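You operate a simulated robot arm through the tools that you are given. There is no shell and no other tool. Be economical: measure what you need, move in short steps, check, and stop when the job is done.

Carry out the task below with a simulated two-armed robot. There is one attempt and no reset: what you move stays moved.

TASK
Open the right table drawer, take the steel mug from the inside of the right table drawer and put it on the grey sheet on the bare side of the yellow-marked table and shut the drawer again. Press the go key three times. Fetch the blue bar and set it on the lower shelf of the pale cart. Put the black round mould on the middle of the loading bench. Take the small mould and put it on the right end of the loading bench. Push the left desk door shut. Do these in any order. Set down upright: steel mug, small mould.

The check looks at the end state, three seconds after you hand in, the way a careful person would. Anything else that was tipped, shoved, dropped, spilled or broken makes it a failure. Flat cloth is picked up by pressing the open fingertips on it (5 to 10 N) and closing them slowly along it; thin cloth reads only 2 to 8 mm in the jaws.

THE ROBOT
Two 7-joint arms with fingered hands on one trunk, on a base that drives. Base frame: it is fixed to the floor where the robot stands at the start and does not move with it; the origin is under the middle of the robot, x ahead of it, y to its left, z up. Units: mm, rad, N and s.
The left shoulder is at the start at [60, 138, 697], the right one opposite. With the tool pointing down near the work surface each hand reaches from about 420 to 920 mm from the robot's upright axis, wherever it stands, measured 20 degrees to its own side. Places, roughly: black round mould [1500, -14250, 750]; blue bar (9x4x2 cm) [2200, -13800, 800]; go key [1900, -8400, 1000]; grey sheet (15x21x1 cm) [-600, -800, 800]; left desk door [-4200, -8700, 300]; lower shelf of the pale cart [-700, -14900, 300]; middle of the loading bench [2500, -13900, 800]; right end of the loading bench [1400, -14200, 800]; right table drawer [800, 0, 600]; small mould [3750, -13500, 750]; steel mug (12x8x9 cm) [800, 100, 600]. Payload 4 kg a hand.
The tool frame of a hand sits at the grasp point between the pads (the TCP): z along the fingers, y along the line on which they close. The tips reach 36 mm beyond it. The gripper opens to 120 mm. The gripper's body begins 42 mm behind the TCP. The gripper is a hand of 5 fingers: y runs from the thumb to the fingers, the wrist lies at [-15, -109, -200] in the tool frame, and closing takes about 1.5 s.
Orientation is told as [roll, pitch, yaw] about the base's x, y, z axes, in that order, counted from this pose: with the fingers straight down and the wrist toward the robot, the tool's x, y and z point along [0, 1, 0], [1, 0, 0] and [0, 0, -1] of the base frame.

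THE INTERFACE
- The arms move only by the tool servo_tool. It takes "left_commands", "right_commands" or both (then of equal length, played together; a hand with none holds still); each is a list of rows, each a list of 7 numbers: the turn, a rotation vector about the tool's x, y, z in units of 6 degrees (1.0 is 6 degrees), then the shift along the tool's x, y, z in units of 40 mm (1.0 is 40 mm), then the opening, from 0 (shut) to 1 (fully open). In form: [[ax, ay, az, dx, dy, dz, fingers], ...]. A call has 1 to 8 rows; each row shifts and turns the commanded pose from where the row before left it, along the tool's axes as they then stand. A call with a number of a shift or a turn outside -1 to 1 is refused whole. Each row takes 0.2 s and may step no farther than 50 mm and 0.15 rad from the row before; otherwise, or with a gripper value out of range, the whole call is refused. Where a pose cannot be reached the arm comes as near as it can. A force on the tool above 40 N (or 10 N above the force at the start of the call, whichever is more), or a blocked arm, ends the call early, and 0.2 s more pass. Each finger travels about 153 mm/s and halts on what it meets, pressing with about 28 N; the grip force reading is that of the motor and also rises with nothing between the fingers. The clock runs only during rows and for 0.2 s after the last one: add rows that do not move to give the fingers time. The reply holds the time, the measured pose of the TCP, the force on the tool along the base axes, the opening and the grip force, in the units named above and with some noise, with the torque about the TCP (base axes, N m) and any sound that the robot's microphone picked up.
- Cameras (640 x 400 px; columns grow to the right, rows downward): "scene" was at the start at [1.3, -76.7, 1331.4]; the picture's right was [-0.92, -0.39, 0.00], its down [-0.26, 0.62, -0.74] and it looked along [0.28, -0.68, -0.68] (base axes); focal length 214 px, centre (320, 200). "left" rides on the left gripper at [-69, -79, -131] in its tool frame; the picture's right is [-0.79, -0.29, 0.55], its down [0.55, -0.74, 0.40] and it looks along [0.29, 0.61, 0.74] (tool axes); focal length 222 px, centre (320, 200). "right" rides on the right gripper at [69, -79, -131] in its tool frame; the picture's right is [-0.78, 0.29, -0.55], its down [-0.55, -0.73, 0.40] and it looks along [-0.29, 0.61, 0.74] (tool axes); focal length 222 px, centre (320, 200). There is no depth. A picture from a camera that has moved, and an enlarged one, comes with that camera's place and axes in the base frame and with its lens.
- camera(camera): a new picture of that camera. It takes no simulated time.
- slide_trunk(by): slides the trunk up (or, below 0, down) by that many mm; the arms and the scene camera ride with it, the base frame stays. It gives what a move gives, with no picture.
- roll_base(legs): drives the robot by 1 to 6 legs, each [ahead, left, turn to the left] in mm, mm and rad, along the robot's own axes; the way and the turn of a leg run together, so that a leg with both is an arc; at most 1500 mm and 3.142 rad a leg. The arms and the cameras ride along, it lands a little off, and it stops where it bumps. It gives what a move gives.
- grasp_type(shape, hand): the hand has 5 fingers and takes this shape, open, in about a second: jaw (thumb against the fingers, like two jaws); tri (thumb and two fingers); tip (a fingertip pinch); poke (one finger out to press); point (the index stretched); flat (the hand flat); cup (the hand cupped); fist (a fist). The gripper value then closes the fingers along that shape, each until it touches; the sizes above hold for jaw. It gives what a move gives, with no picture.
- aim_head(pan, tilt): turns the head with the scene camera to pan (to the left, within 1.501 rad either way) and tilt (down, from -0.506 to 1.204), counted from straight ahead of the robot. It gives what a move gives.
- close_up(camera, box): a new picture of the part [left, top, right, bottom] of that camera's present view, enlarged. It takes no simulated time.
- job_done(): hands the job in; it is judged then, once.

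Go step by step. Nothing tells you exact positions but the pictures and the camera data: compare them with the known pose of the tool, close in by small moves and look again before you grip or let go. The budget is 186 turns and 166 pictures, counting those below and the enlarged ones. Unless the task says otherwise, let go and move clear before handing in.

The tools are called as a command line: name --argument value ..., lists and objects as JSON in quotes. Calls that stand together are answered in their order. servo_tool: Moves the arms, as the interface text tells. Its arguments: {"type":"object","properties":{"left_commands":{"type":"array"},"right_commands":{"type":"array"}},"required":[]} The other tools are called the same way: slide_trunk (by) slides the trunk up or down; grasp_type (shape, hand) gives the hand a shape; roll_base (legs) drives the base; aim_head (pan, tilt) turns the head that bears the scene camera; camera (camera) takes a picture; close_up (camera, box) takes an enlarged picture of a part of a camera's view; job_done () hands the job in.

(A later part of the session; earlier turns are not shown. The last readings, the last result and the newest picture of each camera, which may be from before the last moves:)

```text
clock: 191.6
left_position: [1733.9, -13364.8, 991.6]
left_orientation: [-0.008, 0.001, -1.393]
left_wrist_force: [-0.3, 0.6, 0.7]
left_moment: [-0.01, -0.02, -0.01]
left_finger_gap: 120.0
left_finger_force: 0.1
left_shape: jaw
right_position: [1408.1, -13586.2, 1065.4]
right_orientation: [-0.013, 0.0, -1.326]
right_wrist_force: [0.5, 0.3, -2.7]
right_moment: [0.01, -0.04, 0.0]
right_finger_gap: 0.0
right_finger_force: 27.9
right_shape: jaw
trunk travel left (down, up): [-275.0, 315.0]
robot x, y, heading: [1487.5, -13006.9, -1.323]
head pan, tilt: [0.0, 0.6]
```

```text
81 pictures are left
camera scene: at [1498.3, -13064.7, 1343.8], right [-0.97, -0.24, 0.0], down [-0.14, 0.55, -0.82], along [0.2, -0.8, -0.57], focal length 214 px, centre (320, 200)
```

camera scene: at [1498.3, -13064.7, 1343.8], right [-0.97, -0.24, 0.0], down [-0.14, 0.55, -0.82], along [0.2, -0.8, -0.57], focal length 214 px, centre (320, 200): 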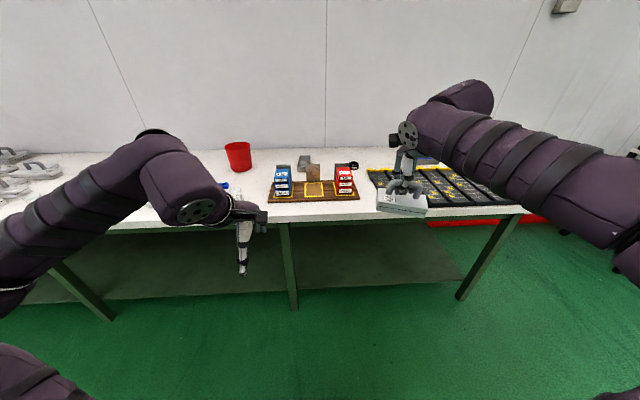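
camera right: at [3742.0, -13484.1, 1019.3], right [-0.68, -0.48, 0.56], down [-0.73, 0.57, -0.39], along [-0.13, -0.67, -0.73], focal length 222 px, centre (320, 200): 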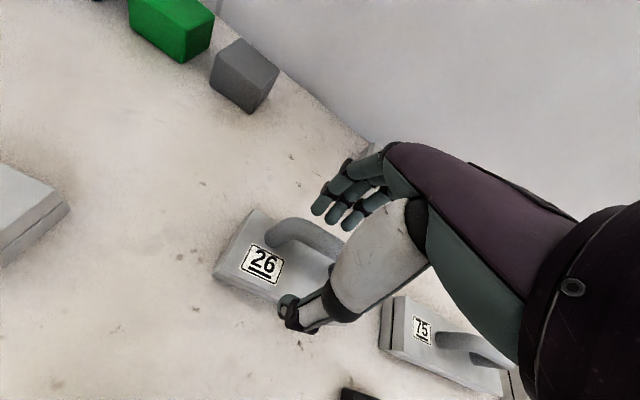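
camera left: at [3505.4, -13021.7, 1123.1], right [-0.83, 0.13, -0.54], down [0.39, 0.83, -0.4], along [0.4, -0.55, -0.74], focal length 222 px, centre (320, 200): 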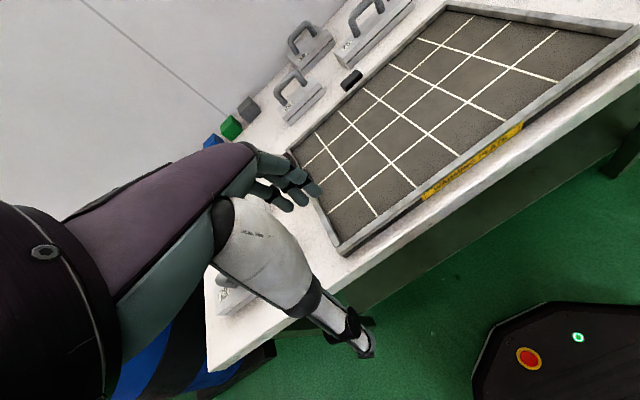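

close_up --camera "scene" --box '[220, 130, 420, 230]'

close_up --camera "scene" --box '[340, 140, 540, 240]'

```text
3.20 times, centred on (320, 180) of scene
camera zoom: at [1498.3, -13064.7, 1343.8], right [-0.97, -0.24, 0.0], down [-0.14, 0.55, -0.82], along [0.2, -0.8, -0.57], focal length 686 px, centre (320, 264)
```

zoom: 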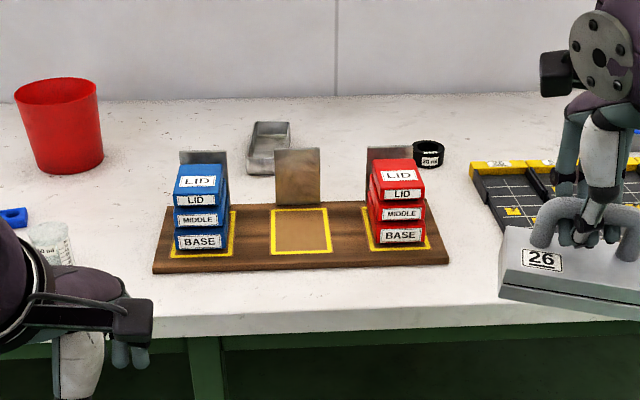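

```text
3.20 times, centred on (440, 190) of scene
camera zoom: at [1498.3, -13064.7, 1343.8], right [-0.97, -0.24, 0.0], down [-0.14, 0.55, -0.82], along [0.2, -0.8, -0.57], focal length 686 px, centre (-64, 232)
```

zoom: 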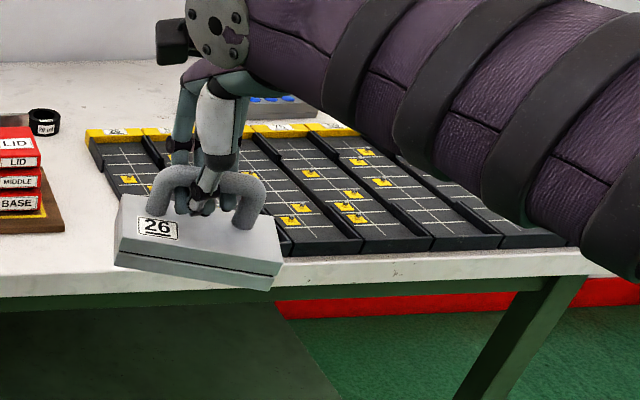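

The right end of the bench carries a dark tile panel; I shift right to see what free space the bench end offers.

roll_base --legs '[[0, -450, 0.02]]'

camera --camera "scene"

close_up --camera "scene" --box '[200, 130, 440, 250]'

```text
clock: 194.3
left_position: [1309.0, -13472.4, 991.7]
left_orientation: [-0.006, 0.0, -1.377]
left_wrist_force: [-1.0, 0.2, 0.4]
left_moment: [-0.04, -0.02, -0.01]
left_finger_gap: 120.5
left_finger_force: 0.0
left_shape: jaw
right_position: [986.6, -13699.0, 1064.7]
right_orientation: [-0.014, 0.004, -1.309]
right_wrist_force: [0.2, -0.7, -2.3]
right_moment: [0.01, -0.04, -0.02]
right_finger_gap: 0.0
right_finger_force: 28.3
right_shape: jaw
trunk travel left (down, up): [-275.0, 315.0]
robot x, y, heading: [1057.2, -13119.1, -1.309]
head pan, tilt: [0.0, 0.6]
```

```text
78 pictures are left
camera scene: at [1067.7, -13176.0, 1343.8], right [-0.97, -0.26, 0.0], down [-0.15, 0.55, -0.82], along [0.21, -0.8, -0.57], focal length 214 px, centre (320, 200)
```

scene: 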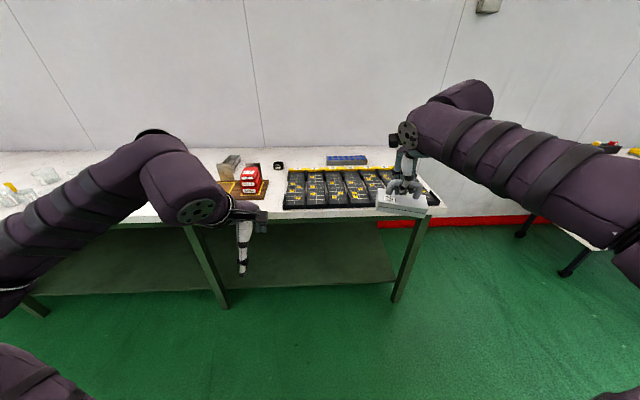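

```text
2.67 times, centred on (320, 190) of scene
camera zoom: at [1067.7, -13176.0, 1343.8], right [-0.97, -0.26, 0.0], down [-0.15, 0.55, -0.82], along [0.21, -0.8, -0.57], focal length 572 px, centre (320, 227)
```

zoom: 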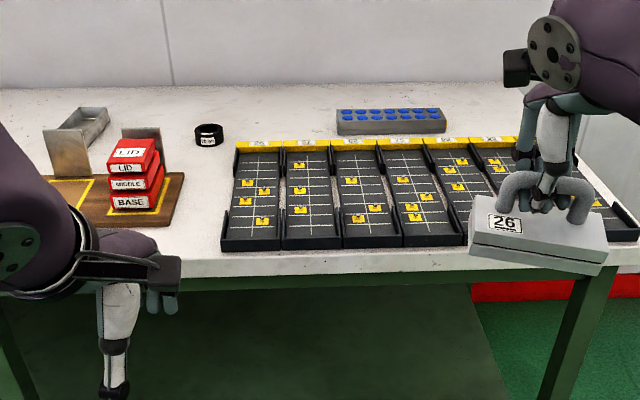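

The bench thirds work out (lat −2990…350), so the free strip behind the tile panel, between the black ring mould and the blue pin tray, lies in the right end. I raise the left hand, then bring the robot in front of that strip.

servo_tool --left_commands '[[0, 0, 0, 0, -0.3, -0.9, 1], [0, 0, 0, 0, -0.3, -0.9, 1], [0, 0, 0, 0, -0.3, -0.9, 1], [0, 0, 0, 0, 0, -0.5, 1]]'

roll_base --legs '[[0, 288, 0], [425, 0, 0]]'

camera --camera "scene"

camera --camera "right"

```text
clock: 195.3
left_position: [1302.8, -13436.6, 1121.2]
left_orientation: [-0.005, 0.0, -1.379]
left_wrist_force: [0.2, 0.5, -1.1]
left_moment: [-0.01, 0.0, 0.0]
left_finger_gap: 120.2
left_finger_force: 0.1
left_shape: jaw
right_position: [986.7, -13699.3, 1065.7]
right_orientation: [-0.012, 0.002, -1.31]
right_wrist_force: [0.6, -0.9, -2.5]
right_moment: [0.06, -0.07, -0.05]
right_finger_gap: 0.2
right_finger_force: 28.0
right_shape: jaw
trunk travel left (down, up): [-275.0, 315.0]
robot x, y, heading: [1055.6, -13118.9, -1.306]
head pan, tilt: [0.0, 0.6]
```

```text
clock: 199.5
left_position: [1696.7, -13771.9, 1121.0]
left_orientation: [-0.007, 0.0, -1.378]
left_wrist_force: [0.3, -0.7, -0.2]
left_moment: [0.01, 0.02, 0.01]
left_finger_gap: 120.1
left_finger_force: 0.1
left_shape: jaw
right_position: [1378.2, -14034.9, 1064.9]
right_orientation: [-0.011, 0.001, -1.309]
right_wrist_force: [-0.2, -0.9, -2.8]
right_moment: [0.02, 0.0, 0.02]
right_finger_gap: 0.0
right_finger_force: 28.3
right_shape: jaw
trunk travel left (down, up): [-275.0, 315.0]
robot x, y, heading: [1445.6, -13453.8, -1.311]
head pan, tilt: [0.0, 0.6]
```

```text
76 pictures are left
camera scene: at [1459.9, -13511.5, 1343.8], right [-0.97, -0.26, 0.0], down [-0.15, 0.55, -0.82], along [0.21, -0.8, -0.57], focal length 214 px, centre (320, 200)
```

scene: 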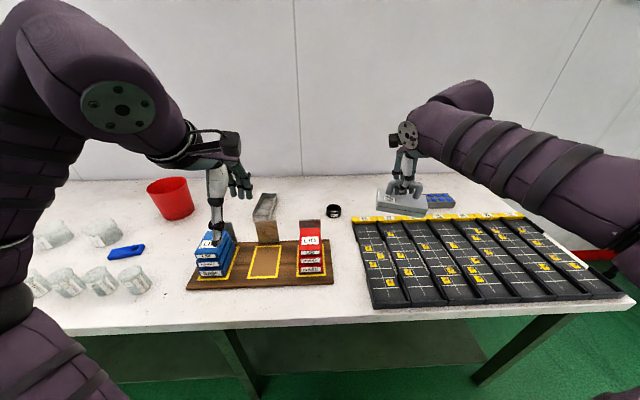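

```text
75 pictures are left
camera right: at [1427.1, -13940.7, 1195.5], right [-0.68, -0.48, 0.56], down [-0.73, 0.57, -0.39], along [-0.13, -0.67, -0.73], focal length 222 px, centre (320, 200)
```

right: 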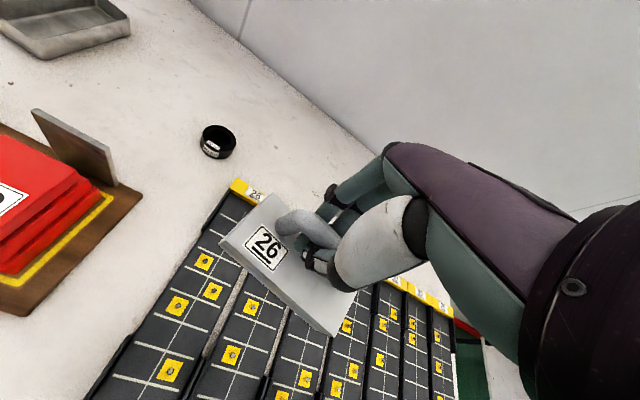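

Now I carry the mould forward behind the panel and lower partway.

servo_tool --right_commands '[[0, 0, 0, 0.11, 0.97, 0, 0], [0, 0, 0, 0.11, 0.97, 0, 0], [0, 0, 0, 0.11, 0.97, 0, 0], [0, 0, 0, 0.11, 0.97, 0, 0], [0, 0, 0, 0.11, 0.97, 0, 0], [0, 0, 0, 0.11, 0.97, 0, 0], [0, 0, 0, 0, 0, 1, 0], [0, 0, 0, 0, 0, 1, 0]]'

servo_tool --right_commands '[[0, 0, 0, 0, 0, 0.9, 0], [0, 0, 0, 0, 0, 0.5, 0], [0, 0, 0, 0, 0, 0, 0]]'

camera --camera "right"

close_up --camera "scene" --box '[300, 150, 460, 250]'

```text
clock: 201.3
left_position: [1695.9, -13771.4, 1119.2]
left_orientation: [-0.006, 0.0, -1.378]
left_wrist_force: [0.5, 0.5, -0.1]
left_moment: [-0.02, 0.02, -0.03]
left_finger_gap: 119.8
left_finger_force: 0.2
left_shape: jaw
right_position: [1462.1, -14239.8, 1059.7]
right_orientation: [-0.013, 0.002, -1.31]
right_wrist_force: [0.4, 0.5, -1.7]
right_moment: [-0.06, -0.01, -0.03]
right_finger_gap: 0.0
right_finger_force: 27.9
right_shape: jaw
right hand out of reach, approached as far as the arm can: row 6, 7, 8
trunk travel left (down, up): [-275.0, 315.0]
robot x, y, heading: [1446.4, -13456.0, -1.311]
head pan, tilt: [0.0, 0.6]
```

```text
clock: 202.1
left_position: [1696.0, -13772.5, 1120.5]
left_orientation: [-0.007, 0.0, -1.378]
left_wrist_force: [0.2, 1.0, 0.1]
left_moment: [-0.03, -0.01, 0.0]
left_finger_gap: 119.7
left_finger_force: 0.1
left_shape: jaw
right_position: [1462.1, -14238.7, 1039.0]
right_orientation: [-0.009, 0.004, -1.311]
right_wrist_force: [-0.1, 0.2, -2.9]
right_moment: [0.0, 0.0, -0.02]
right_finger_gap: 0.0
right_finger_force: 28.1
right_shape: jaw
right hand out of reach, approached as far as the arm can: row 1
trunk travel left (down, up): [-275.0, 315.0]
robot x, y, heading: [1447.2, -13455.4, -1.31]
head pan, tilt: [0.0, 0.6]
```

```text
74 pictures are left
camera right: at [1511.3, -14145.7, 1169.8], right [-0.68, -0.48, 0.56], down [-0.72, 0.57, -0.39], along [-0.13, -0.67, -0.74], focal length 222 px, centre (320, 200)
```

right: 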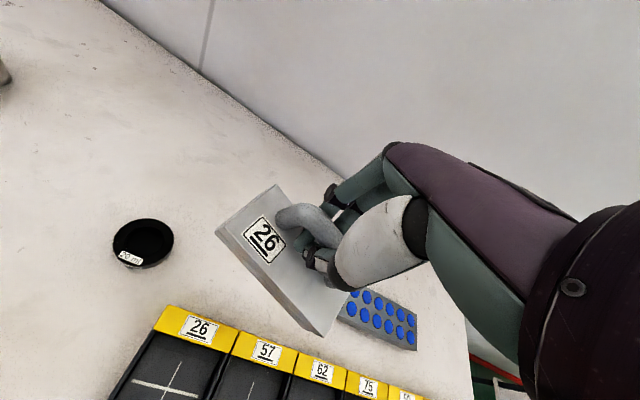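

```text
4.00 times, centred on (380, 200) of scene
camera zoom: at [1459.9, -13511.1, 1343.8], right [-0.97, -0.26, 0.0], down [-0.15, 0.55, -0.82], along [0.21, -0.8, -0.57], focal length 858 px, centre (80, 200)
```

zoom: 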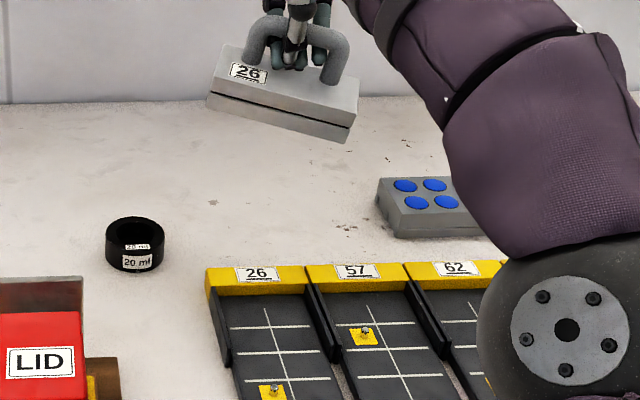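

servo_tool --right_commands '[[0, 0, 0, 0, 0, 0.9, 0], [0, 0, 0, 0, 0, 0.9, 0], [0, 0, 0, 0, 0.4, 0, 0], [0, 0, 0, 0, 0.4, 0, 0], [0, 0, 0, 0, 0, 0.5, 0], [0, 0, 0, 0, 0, 0, 0]]'

close_up --camera "scene" --box '[300, 150, 460, 250]'

camera --camera "right"

```text
clock: 203.5
left_position: [1694.8, -13771.4, 1121.9]
left_orientation: [-0.007, 0.0, -1.377]
left_wrist_force: [-0.1, 0.3, 0.1]
left_moment: [-0.01, 0.0, 0.03]
left_finger_gap: 119.8
left_finger_force: 0.1
left_shape: jaw
right_position: [1468.2, -14271.1, 946.3]
right_orientation: [-0.012, 0.004, -1.311]
right_wrist_force: [-0.2, 0.2, -3.2]
right_moment: [-0.04, -0.03, 0.0]
right_finger_gap: 0.0
right_finger_force: 28.3
right_shape: jaw
trunk travel left (down, up): [-275.0, 315.0]
robot x, y, heading: [1445.3, -13456.6, -1.308]
head pan, tilt: [0.0, 0.6]
```

```text
4.00 times, centred on (380, 200) of scene
camera zoom: at [1459.9, -13511.3, 1343.8], right [-0.97, -0.26, 0.0], down [-0.15, 0.55, -0.82], along [0.21, -0.8, -0.57], focal length 858 px, centre (80, 200)
```

zoom: 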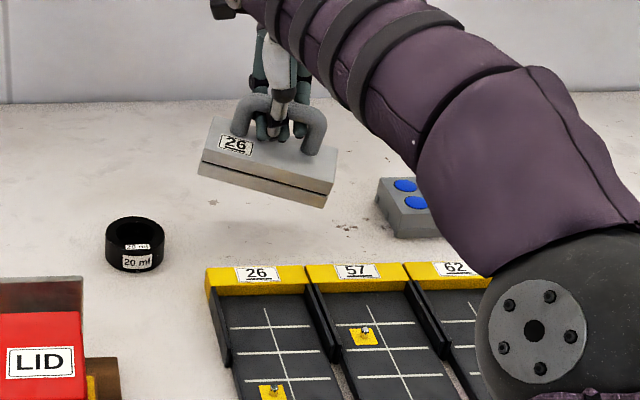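

```text
71 pictures are left
camera right: at [1516.5, -14176.6, 1076.7], right [-0.68, -0.48, 0.56], down [-0.72, 0.57, -0.39], along [-0.13, -0.67, -0.73], focal length 222 px, centre (320, 200)
```

right: 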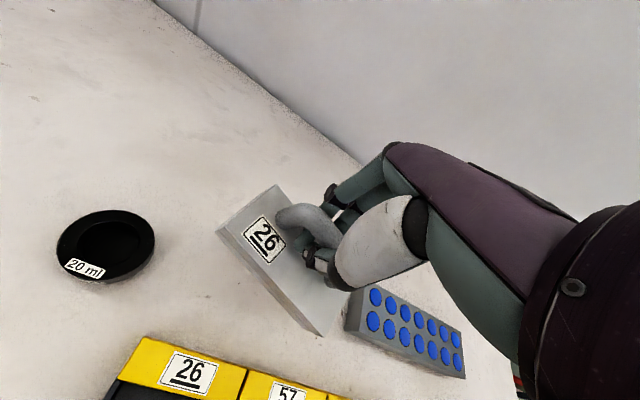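

I level the mould by rolling the wrist ~11° and lower further.

servo_tool --right_commands '[[0, -0.9, 0, 0, 0, 0, 0], [0, -0.9, 0, 0, 0, 0, 0], [0, 0, 0, 0, 0, 0.4, 0], [0, 0, 0, 0, 0, 0.4, 0], [0, 0, 0, 0, 0, 0, 0]]'

close_up --camera "scene" --box '[300, 150, 460, 250]'

```text
clock: 204.7
left_position: [1695.2, -13772.6, 1121.2]
left_orientation: [-0.007, 0.0, -1.377]
left_wrist_force: [0.3, -0.5, -0.9]
left_moment: [0.04, -0.02, 0.0]
left_finger_gap: 119.9
left_finger_force: 0.1
left_shape: jaw
right_position: [1461.4, -14271.9, 915.4]
right_orientation: [-0.199, 0.003, -1.31]
right_wrist_force: [0.0, 0.6, -4.0]
right_moment: [-0.01, -0.02, 0.03]
right_finger_gap: 0.0
right_finger_force: 27.6
right_shape: jaw
trunk travel left (down, up): [-275.0, 315.0]
robot x, y, heading: [1440.9, -13454.3, -1.314]
head pan, tilt: [0.0, 0.6]
```

```text
4.00 times, centred on (380, 200) of scene
camera zoom: at [1459.9, -13511.4, 1343.8], right [-0.97, -0.26, 0.0], down [-0.15, 0.55, -0.82], along [0.21, -0.8, -0.57], focal length 858 px, centre (80, 200)
```

zoom: 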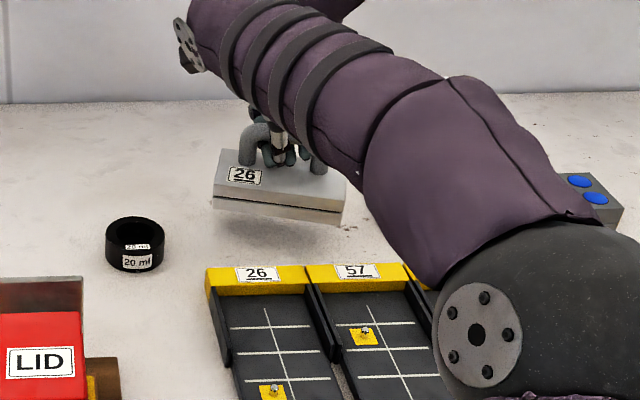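

servo_tool --right_commands '[[0, 0, 0, 0.05, 0, 0.25, 0], [0, 0, 0, 0.05, 0, 0.25, 0], [0, 0, 0, 0.02, 0, 0.12, 0], [0, 0, 0, 0.02, 0, 0.12, 0], [0, 0, 0, 0.02, 0, 0.1, 0], [0, 0, 0, 0, 0, 0, 0]]'

close_up --camera "scene" --box '[300, 150, 460, 250]'

```text
clock: 206.1
left_position: [1694.4, -13772.1, 1121.1]
left_orientation: [-0.008, 0.001, -1.379]
left_wrist_force: [0.1, 0.0, 1.0]
left_moment: [0.02, 0.0, 0.08]
left_finger_gap: 120.0
left_finger_force: 0.0
left_shape: jaw
right_position: [1462.1, -14272.6, 880.8]
right_orientation: [-0.2, 0.002, -1.31]
right_wrist_force: [-0.6, 0.0, -1.2]
right_moment: [0.01, -0.06, -0.01]
right_finger_gap: 0.0
right_finger_force: 28.1
right_shape: jaw
trunk travel left (down, up): [-275.0, 315.0]
robot x, y, heading: [1448.3, -13457.2, -1.31]
head pan, tilt: [0.0, 0.6]
```

```text
4.00 times, centred on (380, 200) of scene
camera zoom: at [1459.9, -13511.3, 1343.8], right [-0.97, -0.26, 0.0], down [-0.15, 0.55, -0.82], along [0.21, -0.8, -0.57], focal length 858 px, centre (80, 200)
```

zoom: 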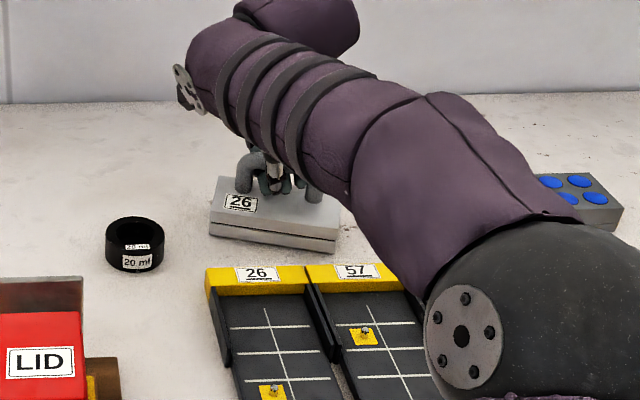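

The wrist no longer carries the weight: the mould is down. I lower a hair more, open and lift off.

servo_tool --right_commands '[[0, 0, 0, 0, 0, 0.06, 0], [0, 0, 0, 0, 0, 0, 0.2], [0, 0, 0, 0, 0, 0, 0.4], [0, 0, 0, 0, 0, 0, 0.6], [0, 0, 0, 0, 0, 0, 0.6], [0, 0, 0, -0.06, 0, -0.3, 0.6], [0, 0, 0, -0.1, 0, -0.5, 0.6], [0, 0, 0, -0.15, 0, -0.8, 0.6]]'

servo_tool --right_commands '[[0, 0.9, 0, 0, -0.8, -0.6, 0.6], [0, 0.9, 0, 0, -0.8, -0.6, 0.6], [0, 0, 0, 0, -1, -0.3, 0.6], [0, 0, 0, 0, -1, 0, 0.6], [0, 0, 0, 0, -1, 0, 0.6], [0, 0, 0, 0, -1, 0, 0.6]]'

camera --camera "scene"

close_up --camera "scene" --box '[300, 150, 460, 250]'

```text
clock: 207.9
left_position: [1696.2, -13772.4, 1121.3]
left_orientation: [-0.007, 0.0, -1.38]
left_wrist_force: [0.0, 0.3, 0.5]
left_moment: [0.01, 0.02, -0.01]
left_finger_gap: 119.7
left_finger_force: 0.1
left_shape: jaw
right_position: [1462.3, -14270.5, 943.0]
right_orientation: [-0.201, 0.003, -1.31]
right_wrist_force: [0.3, 0.2, -0.3]
right_moment: [0.01, 0.01, -0.01]
right_finger_gap: 71.9
right_finger_force: 0.0
right_shape: jaw
trunk travel left (down, up): [-275.0, 315.0]
robot x, y, heading: [1447.6, -13457.6, -1.313]
head pan, tilt: [0.0, 0.6]
```

```text
clock: 209.3
left_position: [1695.0, -13770.6, 1121.0]
left_orientation: [-0.007, 0.001, -1.376]
left_wrist_force: [-0.3, 0.0, 0.8]
left_moment: [0.0, 0.01, 0.0]
left_finger_gap: 119.7
left_finger_force: 0.0
left_shape: jaw
right_position: [1414.3, -14052.4, 1006.0]
right_orientation: [-0.01, 0.002, -1.311]
right_wrist_force: [0.0, -0.1, 0.1]
right_moment: [0.04, 0.02, 0.0]
right_finger_gap: 71.4
right_finger_force: 0.1
right_shape: jaw
trunk travel left (down, up): [-275.0, 315.0]
robot x, y, heading: [1448.7, -13457.1, -1.314]
head pan, tilt: [0.0, 0.6]
```

```text
68 pictures are left
camera scene: at [1459.7, -13510.7, 1343.9], right [-0.97, -0.26, 0.0], down [-0.15, 0.55, -0.83], along [0.21, -0.8, -0.56], focal length 214 px, centre (320, 200)
```

scene: 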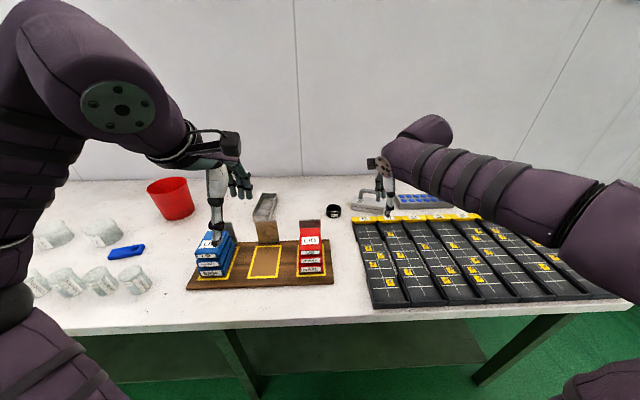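

```text
4.00 times, centred on (380, 200) of scene
camera zoom: at [1459.7, -13510.7, 1343.9], right [-0.97, -0.26, 0.0], down [-0.15, 0.55, -0.83], along [0.21, -0.8, -0.56], focal length 858 px, centre (80, 200)
```

zoom: 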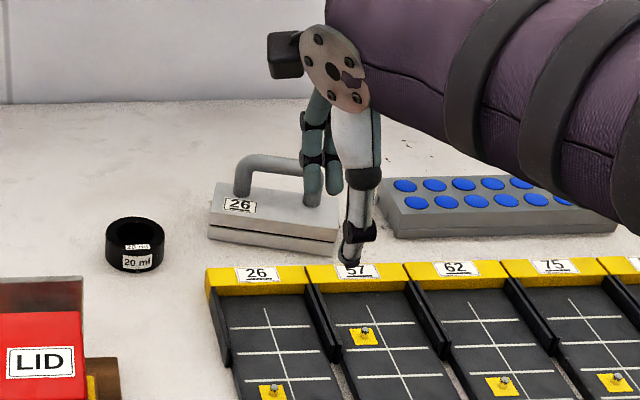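

The small mould stands upright. Next the black ring mould ("20 ml") at about (1583, -14199): I bring the right hand above it.

servo_tool --right_commands '[[0, 0, 0, 0.62, 0.78, 0, 0.8], [0, 0, 0, 0.62, 0.78, 0, 0.8], [0, 0, 0, 0.62, 0.78, 0, 0.8], [0, 0, 0, 0.62, 0.78, 0.2, 0.8], [0, 0, 0, 0.62, 0.78, 0.4, 0.8], [0, 0, 0, 0.03, 0.7, 0.6, 0.8]]'

camera --camera "right"

close_up --camera "scene" --box '[260, 150, 420, 250]'

```text
clock: 210.7
left_position: [1696.2, -13772.6, 1119.9]
left_orientation: [-0.008, -0.001, -1.379]
left_wrist_force: [0.0, -1.3, -0.1]
left_moment: [0.01, 0.01, -0.03]
left_finger_gap: 119.7
left_finger_force: 0.1
left_shape: jaw
right_position: [1580.8, -14200.4, 951.8]
right_orientation: [-0.012, 0.003, -1.31]
right_wrist_force: [-0.3, -0.2, -0.1]
right_moment: [-0.03, -0.01, 0.0]
right_finger_gap: 95.9
right_finger_force: 0.0
right_shape: jaw
trunk travel left (down, up): [-275.0, 315.0]
robot x, y, heading: [1446.5, -13456.5, -1.308]
head pan, tilt: [0.0, 0.6]
```

```text
66 pictures are left
camera right: at [1630.1, -14106.8, 1082.7], right [-0.68, -0.48, 0.56], down [-0.72, 0.57, -0.39], along [-0.13, -0.67, -0.74], focal length 222 px, centre (320, 200)
```

right: 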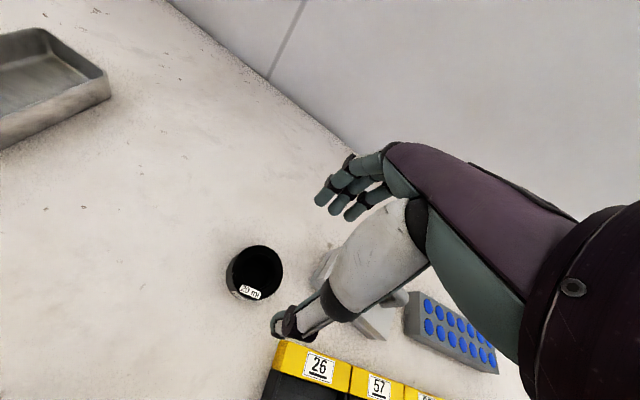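

```text
4.00 times, centred on (340, 200) of scene
camera zoom: at [1460.1, -13511.4, 1343.8], right [-0.97, -0.26, 0.0], down [-0.15, 0.55, -0.82], along [0.21, -0.8, -0.57], focal length 858 px, centre (240, 200)
```

zoom: 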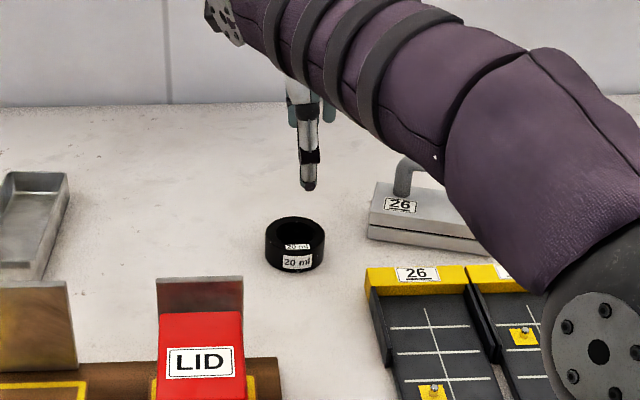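

servo_tool --right_commands '[[0, 0, 0, 0.14, 0.06, 0.8, 0.8], [0, 0, 0, 0, 0, 0.8, 0.8], [0, 0, 0, 0, 0, 0.7, 0.8], [0, 0, 0, 0, 0, 0, 0.8]]'

camera --camera "right"

close_up --camera "scene" --box '[260, 150, 420, 250]'

```text
clock: 211.7
left_position: [1696.9, -13771.4, 1119.4]
left_orientation: [-0.006, 0.001, -1.378]
left_wrist_force: [-0.1, 1.0, -0.1]
left_moment: [-0.01, 0.0, -0.04]
left_finger_gap: 119.7
left_finger_force: 0.1
left_shape: jaw
right_position: [1586.5, -14200.1, 861.7]
right_orientation: [-0.013, 0.002, -1.312]
right_wrist_force: [-0.4, 1.0, 0.4]
right_moment: [0.01, 0.02, 0.01]
right_finger_gap: 95.9
right_finger_force: 0.0
right_shape: jaw
trunk travel left (down, up): [-275.0, 315.0]
robot x, y, heading: [1445.1, -13453.9, -1.309]
head pan, tilt: [0.0, 0.6]
```

```text
64 pictures are left
camera right: at [1634.9, -14107.1, 992.0], right [-0.68, -0.48, 0.56], down [-0.72, 0.57, -0.39], along [-0.13, -0.67, -0.73], focal length 222 px, centre (320, 200)
```

right: 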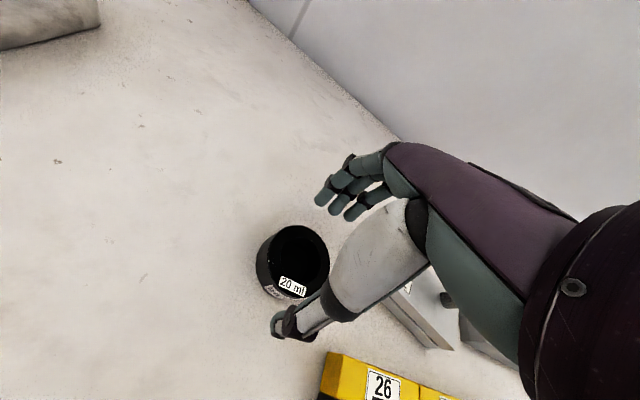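

```text
4.00 times, centred on (340, 200) of scene
camera zoom: at [1460.0, -13511.1, 1343.8], right [-0.97, -0.26, 0.0], down [-0.15, 0.55, -0.82], along [0.21, -0.8, -0.57], focal length 858 px, centre (240, 200)
```

zoom: 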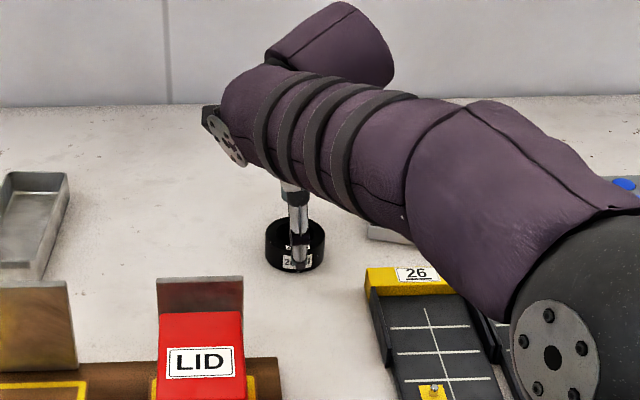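

Centred on the ring. I lower the last bit and close.

servo_tool --right_commands '[[0, 0, 0, 0.05, 0, 0.3, 0.8], [0, 0, 0, 0, 0, 0.25, 0.8], [0, 0, 0, 0, 0, 0, 0.5], [0, 0, 0, 0, 0, 0, 0.3], [0, 0, 0, 0, 0, 0, 0.2], [0, 0, 0, 0, 0, 0, 0.2]]'

camera --camera "right"

```text
clock: 213.1
left_position: [1696.9, -13772.1, 1121.4]
left_orientation: [-0.008, 0.001, -1.379]
left_wrist_force: [-0.9, -0.1, 0.0]
left_moment: [0.02, -0.02, 0.03]
left_finger_gap: 119.9
left_finger_force: 0.0
left_shape: jaw
right_position: [1587.0, -14200.1, 839.0]
right_orientation: [-0.01, 0.001, -1.311]
right_wrist_force: [-0.2, 1.1, 1.9]
right_moment: [-0.05, -0.02, 0.02]
right_finger_gap: 52.3
right_finger_force: 28.6
right_shape: jaw
trunk travel left (down, up): [-275.0, 315.0]
robot x, y, heading: [1444.1, -13455.8, -1.312]
head pan, tilt: [0.0, 0.6]
```

```text
62 pictures are left
camera right: at [1635.6, -14106.2, 970.9], right [-0.68, -0.48, 0.56], down [-0.72, 0.57, -0.39], along [-0.13, -0.67, -0.73], focal length 222 px, centre (320, 200)
```

right: 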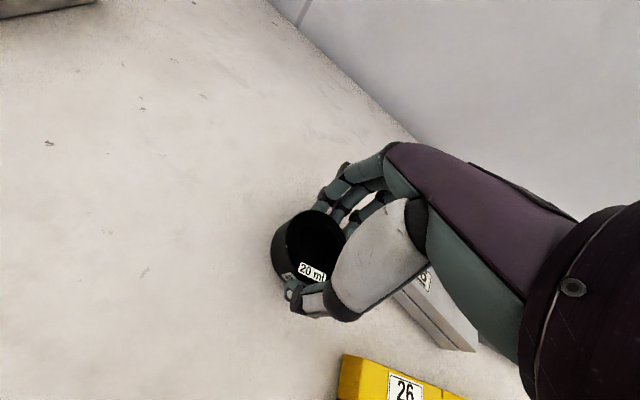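

The ring is held (52 mm). I lift and retract it, then move left along the bench to its middle third.

servo_tool --right_commands '[[0, 0, 0, 0, 0, -0.6, 0.2], [0, 0, 0, 0, 0, -1, 0.2], [0, 0, 0, 0, 0, -1, 0.2], [0, 0, 0, 0, -0.5, -1, 0.2], [0, 0, 0, 0, -0.8, -0.9, 0.2], [0, 0, 0, 0, -1, -0.7, 0.2], [0, 0, 0, 0, -1, -0.5, 0.2], [0, 0, 0, -0.5, -1, 0, 0.2]]'

roll_base --legs '[[0, 1080, 0]]'

camera --camera "scene"

camera --camera "right"

```text
clock: 214.9
left_position: [1696.5, -13772.1, 1120.4]
left_orientation: [-0.008, -0.001, -1.379]
left_wrist_force: [-1.5, 0.5, 0.0]
left_moment: [0.05, 0.0, 0.01]
left_finger_gap: 119.7
left_finger_force: 0.0
left_shape: jaw
right_position: [1526.8, -14036.6, 1068.7]
right_orientation: [-0.013, 0.004, -1.312]
right_wrist_force: [1.0, -0.1, -1.3]
right_moment: [0.02, 0.01, 0.0]
right_finger_gap: 52.3
right_finger_force: 28.3
right_shape: jaw
trunk travel left (down, up): [-275.0, 315.0]
robot x, y, heading: [1446.9, -13456.9, -1.308]
head pan, tilt: [0.0, 0.6]
```

```text
clock: 220.4
left_position: [2728.4, -13504.7, 1121.5]
left_orientation: [-0.008, 0.0, -1.389]
left_wrist_force: [0.0, -0.9, -0.5]
left_moment: [0.01, -0.02, -0.01]
left_finger_gap: 119.7
left_finger_force: 0.1
left_shape: jaw
right_position: [2557.3, -13769.4, 1069.3]
right_orientation: [-0.012, 0.005, -1.321]
right_wrist_force: [-0.2, 0.0, -1.4]
right_moment: [-0.02, 0.02, 0.01]
right_finger_gap: 52.4
right_finger_force: 28.4
right_shape: jaw
trunk travel left (down, up): [-275.0, 315.0]
robot x, y, heading: [2482.3, -13186.3, -1.32]
head pan, tilt: [0.0, 0.6]
```

```text
61 pictures are left
camera scene: at [2495.8, -13241.3, 1343.8], right [-0.97, -0.25, 0.0], down [-0.14, 0.55, -0.82], along [0.2, -0.8, -0.57], focal length 214 px, centre (320, 200)
```

scene: 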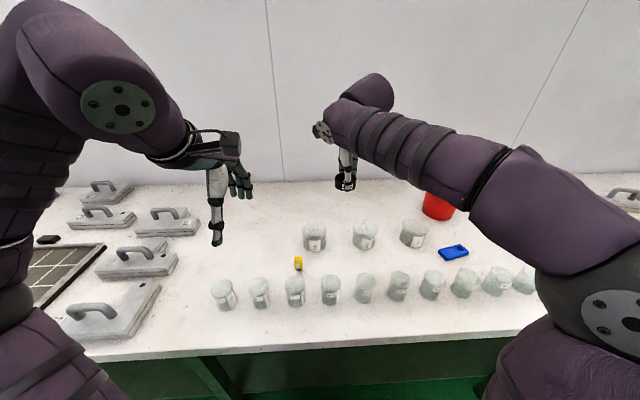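

```text
60 pictures are left
camera right: at [2606.7, -13675.8, 1199.9], right [-0.68, -0.48, 0.56], down [-0.72, 0.58, -0.39], along [-0.14, -0.66, -0.73], focal length 222 px, centre (320, 200)
```

right: 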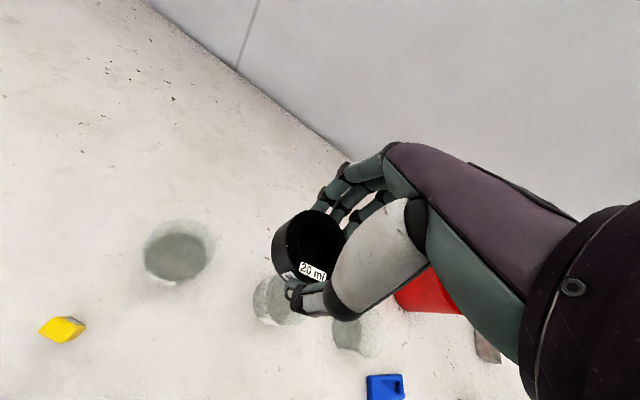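

Behind the back row of beakers, at about (2515, -13935), the bench is clear. I carry the ring there and lower partway.

servo_tool --right_commands '[[0, 0, 0, -0.51, 0.8, 0, 0.2], [0, 0, 0, -0.51, 0.8, 0, 0.2], [0, 0, 0, -0.51, 0.8, 0, 0.2], [0, 0, 0, -0.51, 0.8, 0, 0.2], [0, 0, 0, 0, 0.55, 0, 0.2], [0, 0, 0, 0, 0, 1, 0.2], [0, 0, 0, 0, 0, 1, 0.2], [0, 0, 0, 0, 0, 1, 0.2]]'

close_up --camera "scene" --box '[260, 150, 460, 275]'

camera --camera "right"

```text
clock: 222.2
left_position: [2728.7, -13504.8, 1120.6]
left_orientation: [-0.005, 0.0, -1.39]
left_wrist_force: [-0.9, 0.4, -0.2]
left_moment: [-0.01, 0.01, 0.0]
left_finger_gap: 119.5
left_finger_force: 0.0
left_shape: jaw
right_position: [2513.3, -13937.0, 949.0]
right_orientation: [-0.011, 0.002, -1.321]
right_wrist_force: [0.3, -0.3, -1.9]
right_moment: [0.05, 0.02, 0.05]
right_finger_gap: 52.4
right_finger_force: 28.0
right_shape: jaw
trunk travel left (down, up): [-275.0, 315.0]
robot x, y, heading: [2479.4, -13186.7, -1.318]
head pan, tilt: [0.0, 0.6]
```

```text
3.20 times, centred on (360, 212) of scene
camera zoom: at [2495.8, -13241.6, 1343.8], right [-0.97, -0.25, 0.0], down [-0.14, 0.55, -0.82], along [0.2, -0.8, -0.57], focal length 686 px, centre (192, 160)
```

zoom: 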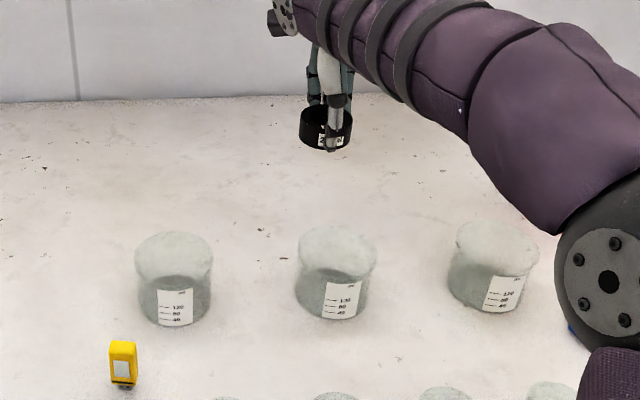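

```text
58 pictures are left
camera right: at [2563.1, -13842.9, 1080.4], right [-0.68, -0.47, 0.56], down [-0.72, 0.58, -0.39], along [-0.13, -0.66, -0.73], focal length 222 px, centre (320, 200)
```

right: 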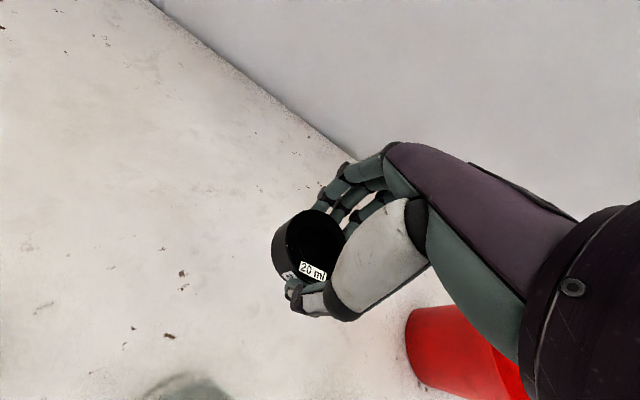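

servo_tool --right_commands '[[0, 0, 0, 0, 0, 0.9, 0.2], [0, 0, 0, 0, 0, 0.9, 0.2], [0, 0, 0, 0, 0, 0.6, 0.2], [0, 0, 0, 0, 0, 0.2, 0.2], [0, 0, 0, 0, 0, 0.1, 0.2], [0, 0, 0, 0, 0, 0.05, 0.2], [0, 0, 0, 0, 0, 0, 0.2]]'

close_up --camera "scene" --box '[260, 150, 460, 275]'

```text
clock: 223.8
left_position: [2729.0, -13503.6, 1119.4]
left_orientation: [-0.007, 0.002, -1.39]
left_wrist_force: [0.4, -0.4, -0.4]
left_moment: [-0.03, -0.02, -0.04]
left_finger_gap: 119.8
left_finger_force: 0.0
left_shape: jaw
right_position: [2513.6, -13936.0, 840.9]
right_orientation: [-0.011, -0.001, -1.32]
right_wrist_force: [0.1, -1.9, 4.7]
right_moment: [-0.22, -0.06, -0.01]
right_finger_gap: 52.0
right_finger_force: 28.0
right_shape: jaw
trunk travel left (down, up): [-275.0, 315.0]
robot x, y, heading: [2481.4, -13184.7, -1.32]
head pan, tilt: [0.0, 0.6]
```

```text
3.20 times, centred on (360, 212) of scene
camera zoom: at [2495.7, -13240.9, 1343.9], right [-0.97, -0.25, 0.0], down [-0.14, 0.55, -0.83], along [0.2, -0.8, -0.56], focal length 686 px, centre (192, 160)
```

zoom: 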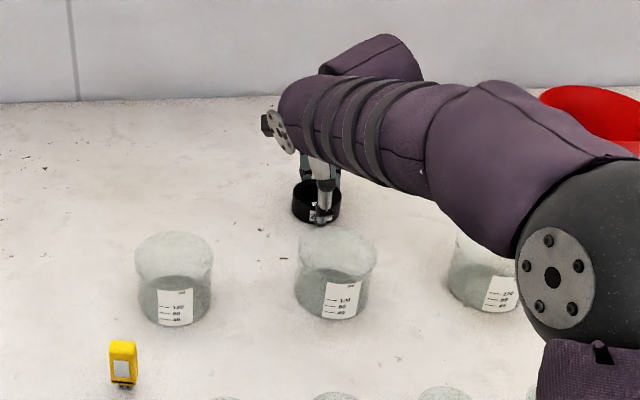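

Contact is felt; I open, lift and retract.

servo_tool --right_commands '[[0, 0, 0, 0, 0, 0, 0.45], [0, 0, 0, 0, 0, 0, 0.6], [0, 0, 0, 0, 0, 0, 0.75], [0, 0, 0, 0, 0, 0, 0.75], [0, 0, 0, 0, 0, -0.4, 0.75], [0, 0, 0, 0, 0, -1, 0.75], [0, 0, 0, 0, 0, -1, 0.75], [0, 0, 0, 0, 0, -1, 0.75]]'

servo_tool --right_commands '[[0, 0, 0, 0, 0, -1, 0.75], [0, 0, 0, 0, -0.8, -0.6, 0.75], [0, 0, 0, 0, -1, 0, 0.75], [0, 0, 0, 0, -1, 0, 0.75], [0, 0, 0, -0.5, -1, 0, 0.75], [0, 0, 0, -0.8, -0.8, 0, 0.75]]'

camera --camera "scene"

```text
clock: 225.6
left_position: [2727.9, -13503.7, 1121.6]
left_orientation: [-0.008, 0.0, -1.39]
left_wrist_force: [-0.5, 0.4, -0.1]
left_moment: [0.01, 0.01, 0.01]
left_finger_gap: 119.9
left_finger_force: 0.1
left_shape: jaw
right_position: [2514.2, -13934.1, 976.0]
right_orientation: [-0.012, 0.004, -1.321]
right_wrist_force: [-0.2, 0.3, 0.0]
right_moment: [0.04, 0.0, 0.0]
right_finger_gap: 89.9
right_finger_force: 0.1
right_shape: jaw
trunk travel left (down, up): [-275.0, 315.0]
robot x, y, heading: [2478.9, -13183.7, -1.319]
head pan, tilt: [0.0, 0.6]
```

```text
clock: 227.0
left_position: [2729.1, -13504.2, 1119.8]
left_orientation: [-0.006, 0.0, -1.39]
left_wrist_force: [-0.3, -0.9, 0.6]
left_moment: [0.03, -0.01, 0.02]
left_finger_gap: 119.8
left_finger_force: 0.1
left_shape: jaw
right_position: [2418.8, -13767.0, 1041.4]
right_orientation: [-0.012, 0.001, -1.323]
right_wrist_force: [0.7, 0.5, -0.4]
right_moment: [0.02, 0.0, 0.0]
right_finger_gap: 89.7
right_finger_force: 0.1
right_shape: jaw
trunk travel left (down, up): [-275.0, 315.0]
robot x, y, heading: [2483.3, -13182.0, -1.321]
head pan, tilt: [0.0, 0.6]
```

```text
56 pictures are left
camera scene: at [2495.3, -13241.0, 1343.9], right [-0.97, -0.25, 0.0], down [-0.14, 0.55, -0.83], along [0.2, -0.8, -0.56], focal length 214 px, centre (320, 200)
```

scene: 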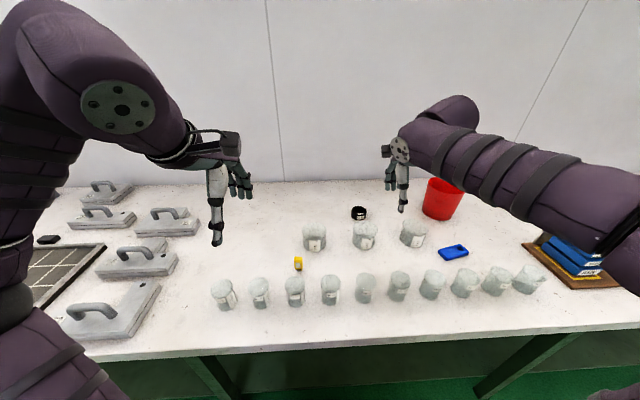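

The ring stands in the middle. Now the blue bar at about (2189, -13816), close to beakers; I look closely at its orientation and the clearances.

close_up --camera "scene" --box '[380, 200, 540, 310]'

camera --camera "right"

```text
3.64 times, centred on (460, 255) of scene
camera zoom: at [2495.3, -13241.0, 1343.9], right [-0.97, -0.25, 0.0], down [-0.14, 0.55, -0.83], along [0.2, -0.8, -0.56], focal length 780 px, centre (-189, 0)
```

zoom: 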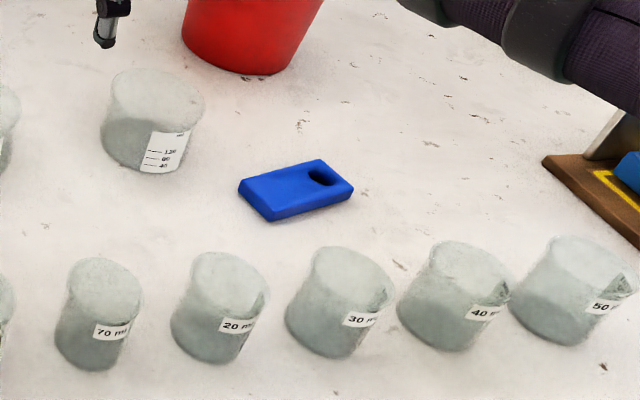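

```text
54 pictures are left
camera right: at [2467.7, -13672.9, 1172.6], right [-0.68, -0.48, 0.56], down [-0.72, 0.58, -0.39], along [-0.14, -0.66, -0.73], focal length 222 px, centre (320, 200)
```

right: 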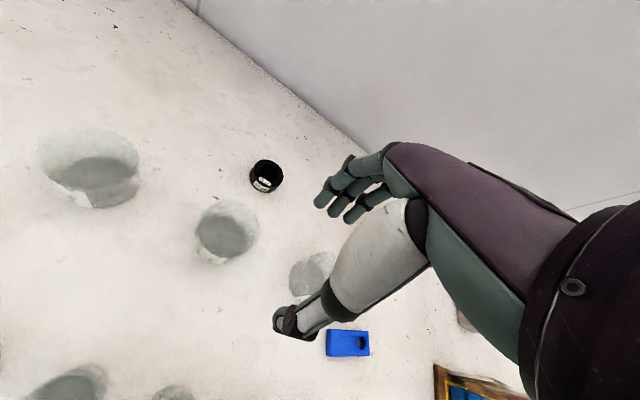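

The bar lies rotated ~20° relative to the hand, centre (2189, -13820), with good clearance to the beakers. I shift the base right, yaw the hand to match and go down halfway.

roll_base --legs '[[0, -200, 0]]'

servo_tool --right_commands '[[0, 0, 0, -0.9, -0.1, 0, 0.6], [0, 0, -0.82, 0, 0, 0, 0.6], [0, 0, -0.82, 0, 0, 0, 0.6], [0, 0, -0.82, 0, 0, 0, 0.6], [0, 0, -0.81, 0, 0, 0, 0.6], [0, 0, 0, 0, 0, 0.8, 0.6], [0, 0, 0, 0, 0, 0.8, 0.6]]'

camera --camera "right"

close_up --camera "scene" --box '[310, 160, 470, 270]'

```text
clock: 228.6
left_position: [2531.5, -13554.9, 1120.8]
left_orientation: [-0.007, 0.001, -1.393]
left_wrist_force: [-0.7, 0.4, -1.0]
left_moment: [0.0, -0.03, 0.0]
left_finger_gap: 119.4
left_finger_force: 0.0
left_shape: jaw
right_position: [2219.9, -13816.7, 1041.8]
right_orientation: [-0.012, 0.003, -1.326]
right_wrist_force: [-1.4, -0.5, 0.9]
right_moment: [-0.02, 0.0, 0.01]
right_finger_gap: 90.2
right_finger_force: 0.0
right_shape: jaw
trunk travel left (down, up): [-275.0, 315.0]
robot x, y, heading: [2288.9, -13234.6, -1.322]
head pan, tilt: [0.0, 0.6]
```

```text
clock: 230.2
left_position: [2532.5, -13555.6, 1120.8]
left_orientation: [-0.006, -0.002, -1.394]
left_wrist_force: [-0.1, 1.1, -0.2]
left_moment: [-0.02, -0.01, 0.01]
left_finger_gap: 119.9
left_finger_force: 0.1
left_shape: jaw
right_position: [2184.6, -13822.0, 977.1]
right_orientation: [-0.009, 0.005, -0.983]
right_wrist_force: [0.1, -0.7, -0.3]
right_moment: [-0.02, -0.01, 0.02]
right_finger_gap: 72.3
right_finger_force: 0.1
right_shape: jaw
trunk travel left (down, up): [-275.0, 315.0]
robot x, y, heading: [2284.4, -13231.5, -1.326]
head pan, tilt: [0.0, 0.6]
```

```text
53 pictures are left
camera right: at [2200.1, -13718.2, 1109.5], right [-0.48, -0.68, 0.55], down [-0.87, 0.31, -0.39], along [0.09, -0.67, -0.74], focal length 222 px, centre (320, 200)
```

right: 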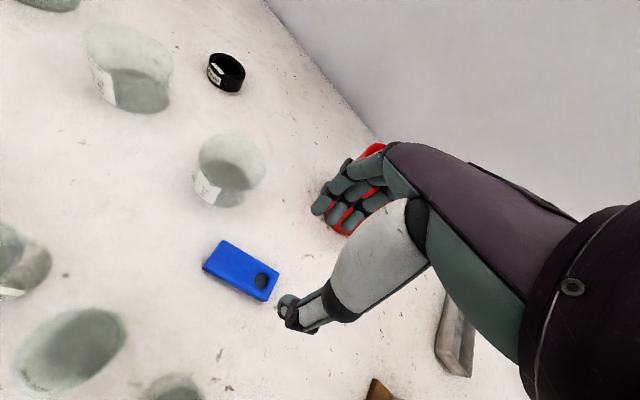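

```text
3.64 times, centred on (390, 215) of scene
camera zoom: at [2299.8, -13290.8, 1343.9], right [-0.97, -0.24, 0.0], down [-0.14, 0.55, -0.82], along [0.2, -0.8, -0.57], focal length 780 px, centre (66, 146)
```

zoom: 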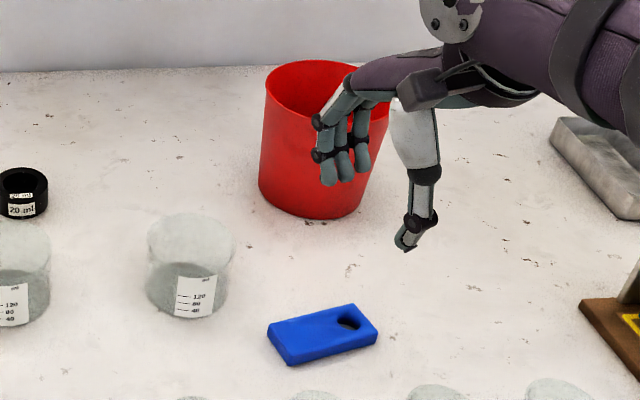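

servo_tool --right_commands '[[0, 0, 0, 0.4, -0.15, 0, 0.6], [0, 0, 0, 0, 0, 0.9, 0.6], [0, 0, 0, 0, 0, 0.9, 0.6], [0, 0, 0, 0, 0, 0.9, 0.6], [0, 0, 0, 0, 0, 0, 0.6]]'

camera --camera "right"

close_up --camera "scene" --box '[310, 180, 470, 290]'

```text
clock: 231.4
left_position: [2532.5, -13555.3, 1121.2]
left_orientation: [-0.008, -0.001, -1.393]
left_wrist_force: [0.8, -1.2, -1.0]
left_moment: [-0.03, 0.01, 0.05]
left_finger_gap: 120.0
left_finger_force: 0.1
left_shape: jaw
right_position: [2193.7, -13806.7, 870.5]
right_orientation: [-0.01, 0.005, -0.982]
right_wrist_force: [-1.1, 0.1, -0.5]
right_moment: [0.0, -0.02, 0.0]
right_finger_gap: 72.1
right_finger_force: 0.1
right_shape: jaw
trunk travel left (down, up): [-275.0, 315.0]
robot x, y, heading: [2285.0, -13231.0, -1.322]
head pan, tilt: [0.0, 0.6]
```

```text
51 pictures are left
camera right: at [2208.7, -13703.1, 1002.0], right [-0.49, -0.68, 0.55], down [-0.87, 0.31, -0.39], along [0.09, -0.67, -0.74], focal length 222 px, centre (320, 200)
```

right: 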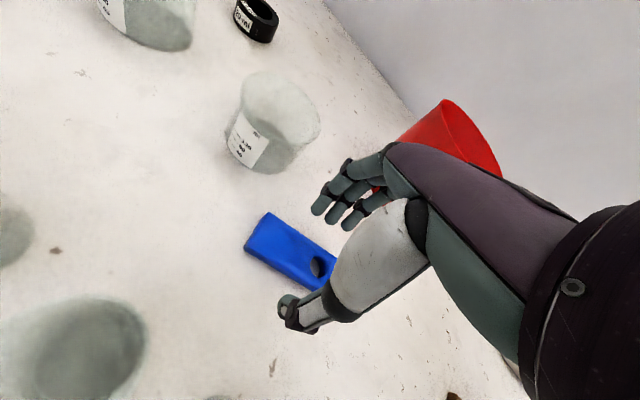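

```text
3.64 times, centred on (390, 235) of scene
camera zoom: at [2299.8, -13290.8, 1343.8], right [-0.97, -0.24, 0.0], down [-0.14, 0.55, -0.82], along [0.2, -0.8, -0.57], focal length 780 px, centre (66, 73)
```

zoom: 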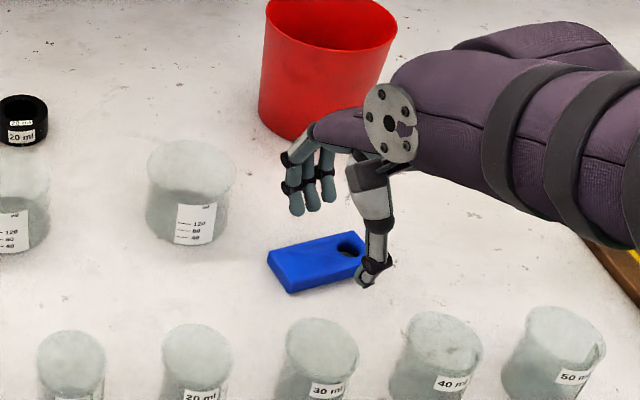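

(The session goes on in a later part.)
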